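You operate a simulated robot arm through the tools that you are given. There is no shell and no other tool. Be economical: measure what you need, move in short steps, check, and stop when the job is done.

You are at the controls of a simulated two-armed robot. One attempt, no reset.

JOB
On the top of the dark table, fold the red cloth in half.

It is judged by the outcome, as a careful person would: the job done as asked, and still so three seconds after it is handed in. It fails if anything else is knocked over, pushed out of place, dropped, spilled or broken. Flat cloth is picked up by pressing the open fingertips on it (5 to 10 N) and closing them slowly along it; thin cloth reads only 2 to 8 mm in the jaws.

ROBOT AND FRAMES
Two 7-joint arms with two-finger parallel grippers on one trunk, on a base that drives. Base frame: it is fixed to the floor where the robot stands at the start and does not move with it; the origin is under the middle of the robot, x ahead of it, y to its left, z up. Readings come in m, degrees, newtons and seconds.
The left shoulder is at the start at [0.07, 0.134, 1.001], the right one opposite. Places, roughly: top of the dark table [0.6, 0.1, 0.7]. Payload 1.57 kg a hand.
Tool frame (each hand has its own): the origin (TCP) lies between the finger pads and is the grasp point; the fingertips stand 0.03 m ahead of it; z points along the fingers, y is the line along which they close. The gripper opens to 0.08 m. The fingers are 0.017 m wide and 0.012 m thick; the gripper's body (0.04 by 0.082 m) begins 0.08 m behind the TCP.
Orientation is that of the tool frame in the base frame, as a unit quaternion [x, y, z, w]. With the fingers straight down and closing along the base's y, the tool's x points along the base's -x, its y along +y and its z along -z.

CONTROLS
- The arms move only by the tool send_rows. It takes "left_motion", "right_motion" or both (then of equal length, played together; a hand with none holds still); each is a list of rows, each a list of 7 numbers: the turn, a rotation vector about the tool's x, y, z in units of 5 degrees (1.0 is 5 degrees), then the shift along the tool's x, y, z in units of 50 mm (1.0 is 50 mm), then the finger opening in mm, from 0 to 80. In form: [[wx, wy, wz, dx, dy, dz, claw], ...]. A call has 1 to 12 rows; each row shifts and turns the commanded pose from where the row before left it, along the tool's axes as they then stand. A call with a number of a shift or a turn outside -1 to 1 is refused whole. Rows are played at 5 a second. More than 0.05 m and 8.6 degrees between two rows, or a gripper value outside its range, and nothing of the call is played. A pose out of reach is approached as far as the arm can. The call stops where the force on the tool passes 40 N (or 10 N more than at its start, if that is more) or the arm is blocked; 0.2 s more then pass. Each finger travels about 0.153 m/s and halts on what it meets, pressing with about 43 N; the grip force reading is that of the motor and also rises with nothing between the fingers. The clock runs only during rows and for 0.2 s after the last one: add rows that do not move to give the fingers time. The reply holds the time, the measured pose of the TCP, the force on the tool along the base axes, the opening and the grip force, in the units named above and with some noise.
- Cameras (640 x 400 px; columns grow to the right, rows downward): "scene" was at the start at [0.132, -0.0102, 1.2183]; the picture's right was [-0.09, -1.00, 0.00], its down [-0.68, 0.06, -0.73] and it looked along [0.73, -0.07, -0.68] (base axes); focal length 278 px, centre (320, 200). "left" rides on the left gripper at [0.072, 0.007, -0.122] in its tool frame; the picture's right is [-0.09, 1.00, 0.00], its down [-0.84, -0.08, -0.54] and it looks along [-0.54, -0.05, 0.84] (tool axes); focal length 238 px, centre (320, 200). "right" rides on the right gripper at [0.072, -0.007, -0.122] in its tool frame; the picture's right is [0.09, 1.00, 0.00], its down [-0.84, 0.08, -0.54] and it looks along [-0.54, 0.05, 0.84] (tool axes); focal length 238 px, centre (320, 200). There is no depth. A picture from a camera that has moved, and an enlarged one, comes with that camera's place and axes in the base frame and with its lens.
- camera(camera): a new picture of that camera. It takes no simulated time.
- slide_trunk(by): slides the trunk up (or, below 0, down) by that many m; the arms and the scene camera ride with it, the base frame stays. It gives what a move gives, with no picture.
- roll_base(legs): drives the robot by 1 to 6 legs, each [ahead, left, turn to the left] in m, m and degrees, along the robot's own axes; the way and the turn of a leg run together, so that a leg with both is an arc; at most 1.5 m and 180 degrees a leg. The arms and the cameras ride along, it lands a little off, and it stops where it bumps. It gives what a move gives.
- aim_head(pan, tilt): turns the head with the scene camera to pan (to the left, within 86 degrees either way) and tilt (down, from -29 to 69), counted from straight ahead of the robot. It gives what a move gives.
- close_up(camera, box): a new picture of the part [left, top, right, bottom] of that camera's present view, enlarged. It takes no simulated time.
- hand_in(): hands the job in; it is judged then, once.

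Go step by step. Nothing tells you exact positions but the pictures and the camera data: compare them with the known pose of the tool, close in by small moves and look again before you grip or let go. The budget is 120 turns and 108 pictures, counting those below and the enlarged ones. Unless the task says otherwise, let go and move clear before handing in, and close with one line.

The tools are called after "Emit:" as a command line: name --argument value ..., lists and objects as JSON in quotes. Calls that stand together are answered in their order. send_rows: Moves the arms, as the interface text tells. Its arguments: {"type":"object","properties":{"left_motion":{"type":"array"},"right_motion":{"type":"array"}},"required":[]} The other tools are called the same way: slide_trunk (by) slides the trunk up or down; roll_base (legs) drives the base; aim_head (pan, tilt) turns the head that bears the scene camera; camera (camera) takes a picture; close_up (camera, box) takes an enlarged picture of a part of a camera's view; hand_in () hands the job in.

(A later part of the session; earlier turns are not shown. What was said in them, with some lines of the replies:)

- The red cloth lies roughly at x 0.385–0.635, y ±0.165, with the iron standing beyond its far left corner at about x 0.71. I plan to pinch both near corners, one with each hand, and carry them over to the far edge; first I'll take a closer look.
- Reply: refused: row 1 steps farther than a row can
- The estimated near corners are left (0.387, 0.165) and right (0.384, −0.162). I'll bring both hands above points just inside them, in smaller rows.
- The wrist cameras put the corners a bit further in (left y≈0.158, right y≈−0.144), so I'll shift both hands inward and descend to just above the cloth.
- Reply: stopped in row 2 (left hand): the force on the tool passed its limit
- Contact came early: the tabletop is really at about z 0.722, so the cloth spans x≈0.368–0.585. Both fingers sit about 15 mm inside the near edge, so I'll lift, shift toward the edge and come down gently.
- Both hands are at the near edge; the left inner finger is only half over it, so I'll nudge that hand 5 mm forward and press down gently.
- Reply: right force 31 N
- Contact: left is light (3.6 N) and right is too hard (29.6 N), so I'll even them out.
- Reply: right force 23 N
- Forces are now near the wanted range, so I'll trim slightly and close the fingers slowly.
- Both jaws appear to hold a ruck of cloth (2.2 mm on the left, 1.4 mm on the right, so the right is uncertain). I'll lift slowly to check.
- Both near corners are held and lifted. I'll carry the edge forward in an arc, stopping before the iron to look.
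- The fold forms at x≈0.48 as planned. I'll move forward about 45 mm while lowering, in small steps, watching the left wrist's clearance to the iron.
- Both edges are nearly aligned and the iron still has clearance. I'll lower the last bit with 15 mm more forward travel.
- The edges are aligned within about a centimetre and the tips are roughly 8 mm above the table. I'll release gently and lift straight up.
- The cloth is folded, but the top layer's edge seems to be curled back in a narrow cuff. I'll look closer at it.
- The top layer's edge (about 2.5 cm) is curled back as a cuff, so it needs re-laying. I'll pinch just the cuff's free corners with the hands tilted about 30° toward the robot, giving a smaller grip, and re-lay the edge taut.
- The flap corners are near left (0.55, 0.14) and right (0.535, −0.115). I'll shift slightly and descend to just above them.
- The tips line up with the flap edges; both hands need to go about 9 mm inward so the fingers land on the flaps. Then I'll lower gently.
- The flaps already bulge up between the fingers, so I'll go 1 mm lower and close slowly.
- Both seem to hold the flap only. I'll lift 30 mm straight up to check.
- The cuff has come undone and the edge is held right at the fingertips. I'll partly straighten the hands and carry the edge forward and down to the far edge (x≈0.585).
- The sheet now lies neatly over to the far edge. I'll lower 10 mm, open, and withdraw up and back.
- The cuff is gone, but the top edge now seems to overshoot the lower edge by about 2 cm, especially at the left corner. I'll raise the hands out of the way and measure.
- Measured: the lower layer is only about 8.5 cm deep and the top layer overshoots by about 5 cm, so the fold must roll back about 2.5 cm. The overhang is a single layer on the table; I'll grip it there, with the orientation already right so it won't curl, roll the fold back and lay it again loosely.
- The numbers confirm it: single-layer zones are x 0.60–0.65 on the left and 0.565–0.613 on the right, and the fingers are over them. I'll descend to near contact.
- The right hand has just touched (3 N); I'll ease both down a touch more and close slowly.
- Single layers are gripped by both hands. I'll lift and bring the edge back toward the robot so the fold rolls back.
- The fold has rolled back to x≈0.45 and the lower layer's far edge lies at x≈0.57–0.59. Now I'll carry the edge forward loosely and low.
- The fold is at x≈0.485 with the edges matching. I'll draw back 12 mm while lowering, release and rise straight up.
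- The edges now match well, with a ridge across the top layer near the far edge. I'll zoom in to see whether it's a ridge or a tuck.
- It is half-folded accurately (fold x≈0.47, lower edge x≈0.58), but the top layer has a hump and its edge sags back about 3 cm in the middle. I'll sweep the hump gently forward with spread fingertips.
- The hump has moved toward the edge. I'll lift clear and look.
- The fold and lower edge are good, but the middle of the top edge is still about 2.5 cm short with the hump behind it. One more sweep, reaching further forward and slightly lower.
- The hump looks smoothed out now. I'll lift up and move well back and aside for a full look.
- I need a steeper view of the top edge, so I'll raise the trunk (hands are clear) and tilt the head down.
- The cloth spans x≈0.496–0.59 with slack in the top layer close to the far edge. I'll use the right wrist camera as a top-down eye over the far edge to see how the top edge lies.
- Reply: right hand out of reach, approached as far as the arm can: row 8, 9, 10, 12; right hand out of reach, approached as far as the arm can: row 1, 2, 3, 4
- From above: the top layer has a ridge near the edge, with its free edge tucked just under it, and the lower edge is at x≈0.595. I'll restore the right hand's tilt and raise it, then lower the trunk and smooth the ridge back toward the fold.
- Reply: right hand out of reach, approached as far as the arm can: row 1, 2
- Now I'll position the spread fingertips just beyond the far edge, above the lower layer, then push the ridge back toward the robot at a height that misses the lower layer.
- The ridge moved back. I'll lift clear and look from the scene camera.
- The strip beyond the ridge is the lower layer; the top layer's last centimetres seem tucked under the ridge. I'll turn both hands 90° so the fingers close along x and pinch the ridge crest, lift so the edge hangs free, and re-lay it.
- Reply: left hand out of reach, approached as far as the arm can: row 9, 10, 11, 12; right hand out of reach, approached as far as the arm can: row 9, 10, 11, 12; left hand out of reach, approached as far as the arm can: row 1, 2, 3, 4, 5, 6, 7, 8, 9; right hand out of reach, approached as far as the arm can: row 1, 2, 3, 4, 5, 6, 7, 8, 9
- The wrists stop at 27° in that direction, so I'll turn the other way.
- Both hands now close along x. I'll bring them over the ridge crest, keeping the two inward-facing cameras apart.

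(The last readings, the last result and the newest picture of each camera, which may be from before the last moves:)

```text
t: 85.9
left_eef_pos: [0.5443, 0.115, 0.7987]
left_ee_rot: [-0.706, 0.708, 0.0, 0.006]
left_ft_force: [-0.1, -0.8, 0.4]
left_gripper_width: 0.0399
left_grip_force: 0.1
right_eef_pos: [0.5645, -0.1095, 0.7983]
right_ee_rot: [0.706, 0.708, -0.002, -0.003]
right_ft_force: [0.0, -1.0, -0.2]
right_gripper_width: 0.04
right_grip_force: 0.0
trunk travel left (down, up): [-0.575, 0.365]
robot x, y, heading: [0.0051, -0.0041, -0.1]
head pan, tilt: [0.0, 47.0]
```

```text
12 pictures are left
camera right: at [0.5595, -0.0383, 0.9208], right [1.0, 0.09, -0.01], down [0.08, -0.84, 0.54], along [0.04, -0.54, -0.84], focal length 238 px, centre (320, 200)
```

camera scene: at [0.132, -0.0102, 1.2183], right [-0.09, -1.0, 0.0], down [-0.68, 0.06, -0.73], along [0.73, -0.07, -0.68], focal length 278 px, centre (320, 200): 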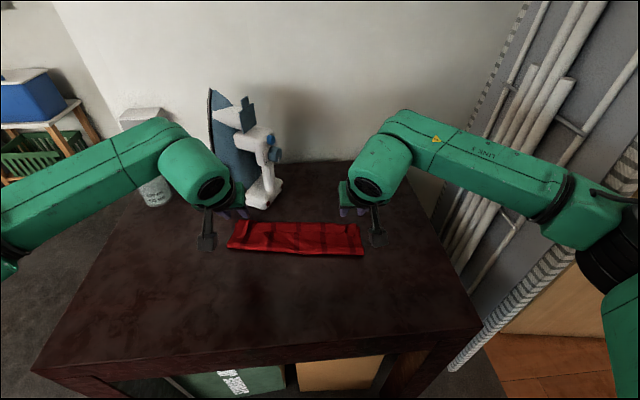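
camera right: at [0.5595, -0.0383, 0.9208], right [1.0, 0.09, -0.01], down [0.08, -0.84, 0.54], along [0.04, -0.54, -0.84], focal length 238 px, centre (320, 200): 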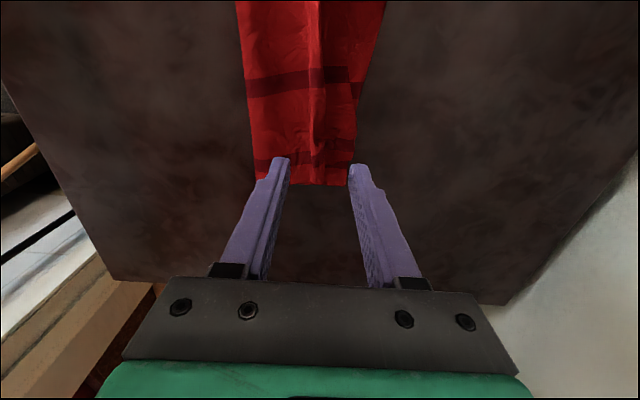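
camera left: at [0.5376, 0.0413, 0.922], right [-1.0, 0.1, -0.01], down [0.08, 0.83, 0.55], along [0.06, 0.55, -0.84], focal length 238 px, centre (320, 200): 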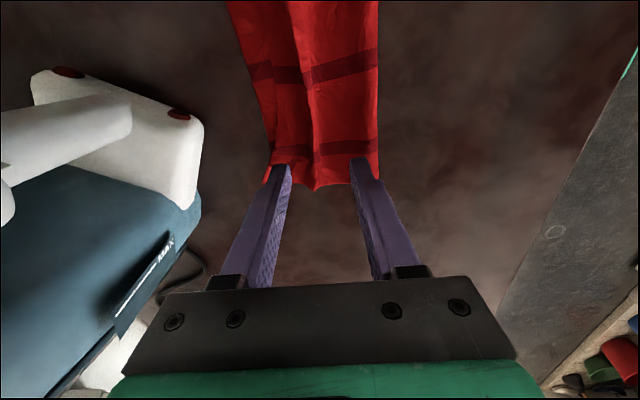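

Emit:
close_up --camera "left" --box '[220, 60, 400, 200]'

Emit:
close_up --camera "right" --box '[220, 60, 400, 200]'

```text
2.86 times, centred on (310, 130) of left
camera zoom: at [0.5376, 0.0413, 0.922], right [-1.0, 0.1, -0.01], down [0.08, 0.83, 0.55], along [0.06, 0.55, -0.84], focal length 681 px, centre (349, 400)
```

zoom: 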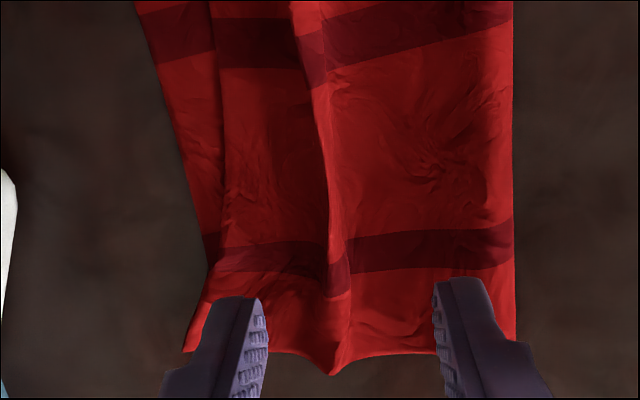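

```text
2.86 times, centred on (310, 130) of right
camera zoom: at [0.5595, -0.0383, 0.9208], right [1.0, 0.09, -0.01], down [0.08, -0.84, 0.54], along [0.04, -0.54, -0.84], focal length 681 px, centre (349, 400)
```

zoom: 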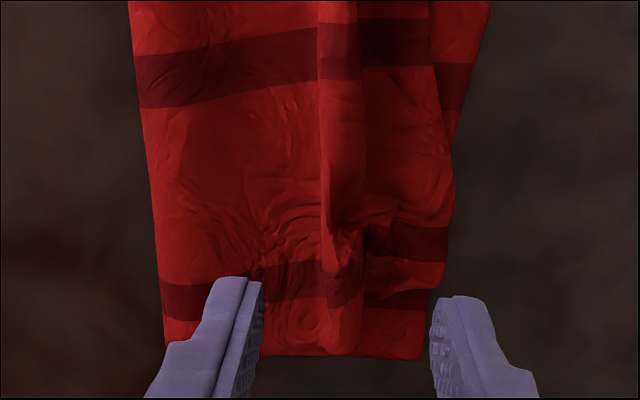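

Now it's clear: there's no tuck, just a standing ridge; the top edge is only about 1 cm short of the lower edge. I'll pinch the ridge crest with both hands, lift slightly and shift it forward to take up the slack.

Emit:
send_rows --left_motion '[[0, 0, 0, 0, 0, 0.4, 28], [0, 0, 0, 0, 0, 0.3, 28], [0, 0, 0, 0, 0, 0, 28], [0, 0, 0, 0, 0, 0, 22], [0, 0, 0, 0, 0, 0, 16], [0, 0, 0, 0, 0, 0, 10], [0, 0, 0, 0, 0, 0, 5], [0, 0, 0, 0, 0, 0, 0], [0, 0, 0, 0, 0, 0, 0], [0, 0, 0, 0, 0, 0, 0]]' --right_motion '[[0, 0, 0, 0, 0, 0.4, 28], [0, 0, 0, 0, 0, 0.3, 28], [0, 0, 0, 0, 0, 0, 28], [0, 0, 0, 0, 0, 0, 22], [0, 0, 0, 0, 0, 0, 16], [0, 0, 0, 0, 0, 0, 10], [0, 0, 0, 0, 0, 0, 5], [0, 0, 0, 0, 0, 0, 0], [0, 0, 0, 0, 0, 0, 0], [0, 0, 0, 0, 0, 0, 0]]'

Emit:
camera --camera "left"

```text
t: 88.1
left_eef_pos: [0.5444, 0.1155, 0.7656]
left_ee_rot: [-0.706, 0.708, 0.001, 0.004]
left_ft_force: [0.1, 1.0, 0.1]
left_gripper_width: 0.0016
left_grip_force: 23.4
right_eef_pos: [0.5657, -0.1105, 0.7641]
right_ee_rot: [0.707, 0.707, -0.001, -0.004]
right_ft_force: [0.1, 0.6, 0.5]
right_gripper_width: 0.0024
right_grip_force: 23.6
trunk travel left (down, up): [-0.575, 0.365]
robot x, y, heading: [-0.0006, 0.0008, 0.1]
head pan, tilt: [0.0, 47.0]
```

```text
9 pictures are left
camera left: at [0.5374, 0.0418, 0.8877], right [-1.0, 0.1, -0.01], down [0.08, 0.83, 0.55], along [0.06, 0.55, -0.84], focal length 238 px, centre (320, 200)
```

left: 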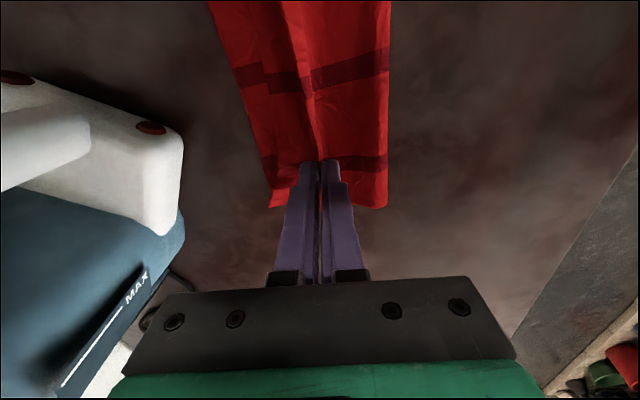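

The crest is held by both. I'll lift 20 mm, shift 18 mm forward, lower and draw back 6 mm, then release.

Emit:
send_rows --left_motion '[[0, 0, 0, 0, 0, -0.2, 0], [0, 0, 0, 0, 0, -0.2, 0], [0, 0, 0, 0, -0.18, 0, 0], [0, 0, 0, 0, -0.18, 0, 0], [0, 0, 0, 0, 0, 0, 0], [0, 0, 0, 0, 0.06, 0.2, 0], [0, 0, 0, 0, 0.06, 0.2, 0], [0, 0, 0, 0, 0, 0, 0]]' --right_motion '[[0, 0, 0, 0, 0, -0.2, 0], [0, 0, 0, 0, 0, -0.2, 0], [0, 0, 0, 0, 0.14, 0, 0], [0, 0, 0, 0, 0.14, 0, 0], [0, 0, 0, 0, 0, 0, 0], [0, 0, 0, 0, -0.06, 0.2, 0], [0, 0, 0, 0, -0.06, 0.2, 0], [0, 0, 0, 0, 0, 0, 0]]'

Emit:
camera --camera "left"

```text
t: 89.9
left_eef_pos: [0.5579, 0.1145, 0.7654]
left_ee_rot: [-0.706, 0.709, 0.001, 0.006]
left_ft_force: [-0.1, 0.5, 0.0]
left_gripper_width: 0.0022
left_grip_force: 23.5
right_eef_pos: [0.5724, -0.109, 0.7637]
right_ee_rot: [0.706, 0.708, -0.001, -0.003]
right_ft_force: [-0.1, 0.1, 0.3]
right_gripper_width: 0.0025
right_grip_force: 23.7
trunk travel left (down, up): [-0.575, 0.365]
robot x, y, heading: [-0.0021, -0.0025, 0.0]
head pan, tilt: [0.0, 47.0]
```

```text
8 pictures are left
camera left: at [0.5494, 0.0413, 0.8881], right [-1.0, 0.1, -0.01], down [0.08, 0.83, 0.55], along [0.06, 0.55, -0.84], focal length 238 px, centre (320, 200)
```

left: 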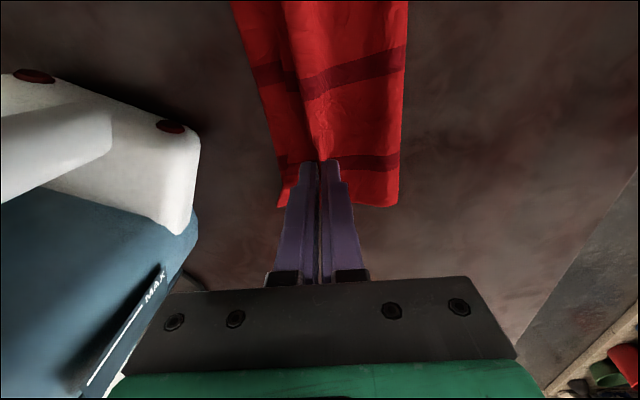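

The stack looks well aligned now. I'll release, rise, close the fingers and pat the crest flat, then withdraw upward.

Emit:
send_rows --left_motion '[[0, 0, 0, 0, 0, 0, 10], [0, 0, 0, 0, 0, 0, 24], [0, 0, 0, 0, 0, -0.4, 24], [0, 0, 0, 0, 0, -0.2, 10], [0, 0, 0, 0, 0, 0, 10], [0, 0, 0, 0, 0, 0.4, 10], [0, 0, 0, 0, 0, 0.3, 10], [0, 0, 0, 0, 0, 0, 10], [0, 0, 0, 0, 0, -0.4, 10], [0, 0, 0, 0, 0, -0.8, 10], [0, 0, 0, 0, 0, -0.8, 10], [0, 0, 0, 0, 0, 0, 10]]' --right_motion '[[0, 0, 0, 0, 0, 0, 10], [0, 0, 0, 0, 0, 0, 24], [0, 0, 0, 0, 0, -0.4, 24], [0, 0, 0, 0, 0, -0.2, 10], [0, 0, 0, 0, 0, 0, 10], [0, 0, 0, 0, 0, 0.4, 10], [0, 0, 0, 0, 0, 0.3, 10], [0, 0, 0, 0, 0, 0, 10], [0, 0, 0, 0, 0, -0.4, 10], [0, 0, 0, 0, 0, -0.8, 10], [0, 0, 0, 0, 0, -0.8, 10], [0, 0, 0, 0, 0, 0, 10]]'

Emit:
close_up --camera "left" --box '[200, 0, 440, 200]'

Emit:
close_up --camera "right" --box '[200, 0, 440, 200]'

```text
t: 92.5
left_eef_pos: [0.5595, 0.1153, 0.8605]
left_ee_rot: [-0.706, 0.708, 0.0, 0.006]
left_ft_force: [0.2, -0.3, 1.2]
left_gripper_width: 0.01
left_grip_force: 0.1
right_eef_pos: [0.5727, -0.1102, 0.8588]
right_ee_rot: [0.707, 0.708, -0.002, -0.005]
right_ft_force: [0.8, 0.7, 0.2]
right_gripper_width: 0.01
right_grip_force: 0.0
trunk travel left (down, up): [-0.575, 0.365]
robot x, y, heading: [0.002, -0.0036, 0.1]
head pan, tilt: [0.0, 47.0]
```

```text
2.00 times, centred on (320, 100) of left
camera zoom: at [0.5513, 0.0419, 0.9831], right [-1.0, 0.1, -0.01], down [0.08, 0.83, 0.55], along [0.06, 0.55, -0.84], focal length 477 px, centre (320, 400)
```

zoom: 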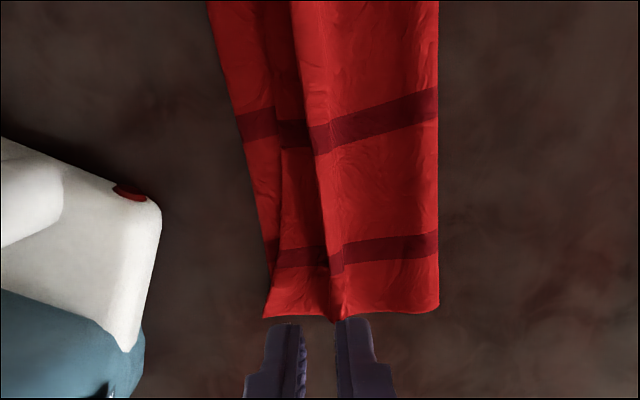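

```text
2.00 times, centred on (320, 100) of right
camera zoom: at [0.5683, -0.0385, 0.9811], right [1.0, 0.09, -0.01], down [0.08, -0.84, 0.54], along [0.04, -0.54, -0.84], focal length 477 px, centre (320, 400)
```

zoom: 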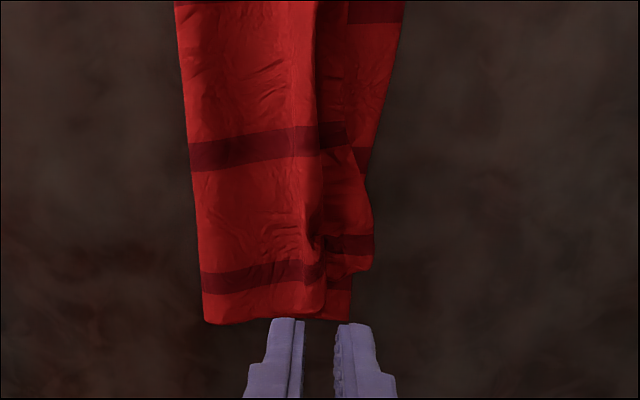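

The far corners coincide and the top edge is within about 1–2 cm of the lower edge elsewhere; only a low wrinkle remains. I'll move the hands well clear and take a final look.

Emit:
send_rows --left_motion '[[0, 0, 0, 0, 0.4, -0.7, 20], [0, 0, 0, -0.5, 0.6, -0.3, 20], [0, 0, 0, -0.6, 0.7, 0, 20], [0, 0, 0, -0.6, 0.7, 0, 20], [0, 0, 0, -0.4, 0.3, 0, 20], [0, 0, 0, 0, 0, 0, 20], [0, 0, 0, 0, 0, 0, 20]]' --right_motion '[[0, 0, 0, 0, -0.4, -0.7, 20], [0, 0, 0, -0.5, -0.6, -0.3, 20], [0, 0, 0, -0.6, -0.7, 0, 20], [0, 0, 0, -0.6, -0.7, 0, 20], [0, 0, 0, -0.4, -0.3, 0, 20], [0, 0, 0, 0, 0, 0, 20], [0, 0, 0, 0, 0, 0, 20]]'

Emit:
close_up --camera "scene" --box '[200, 60, 440, 270]'

```text
t: 94.1
left_eef_pos: [0.4217, 0.2182, 0.9114]
left_ee_rot: [-0.706, 0.708, 0.0, 0.005]
left_ft_force: [-0.2, -0.5, 0.0]
left_gripper_width: 0.0199
left_grip_force: 0.2
right_eef_pos: [0.439, -0.2155, 0.9101]
right_ee_rot: [0.707, 0.707, -0.001, -0.003]
right_ft_force: [0.4, 1.4, -0.3]
right_gripper_width: 0.02
right_grip_force: 0.1
trunk travel left (down, up): [-0.575, 0.365]
robot x, y, heading: [-0.0019, -0.0016, 0.1]
head pan, tilt: [0.0, 47.0]
```

```text
1.90 times, centred on (320, 165) of scene
camera zoom: at [0.1289, -0.0026, 1.2124], right [0.0, -1.0, 0.0], down [-0.73, 0.0, -0.68], along [0.68, 0.0, -0.73], focal length 530 px, centre (320, 267)
```

zoom: 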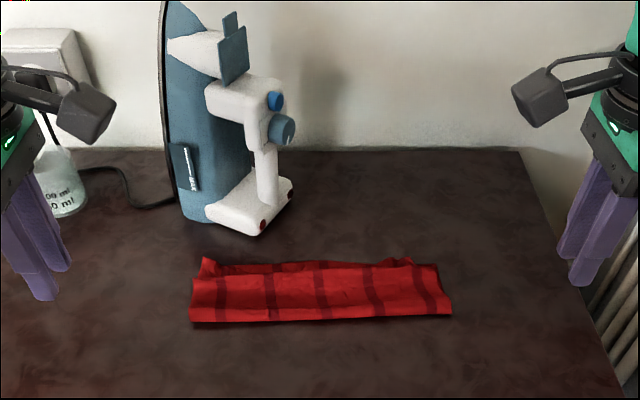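

The red cloth lies folded near-to-far into a neat half-size strip, and the iron and beaker stand where they were. Both hands are clear, so I'm handing in.

Emit:
hand_in

```text
The job is handed in.
```

I folded the red cloth in half, near edge over far edge, on the dark table. A low wrinkle (about 1.5 cm high) remains across the top layer. The top edge stops 1–2 cm short of the lower edge in the middle. The fold sits about 1 cm off the true middle, by my estimate from the pictures. The iron and beaker look untouched in the last picture, and both hands were clear when I handed it in.
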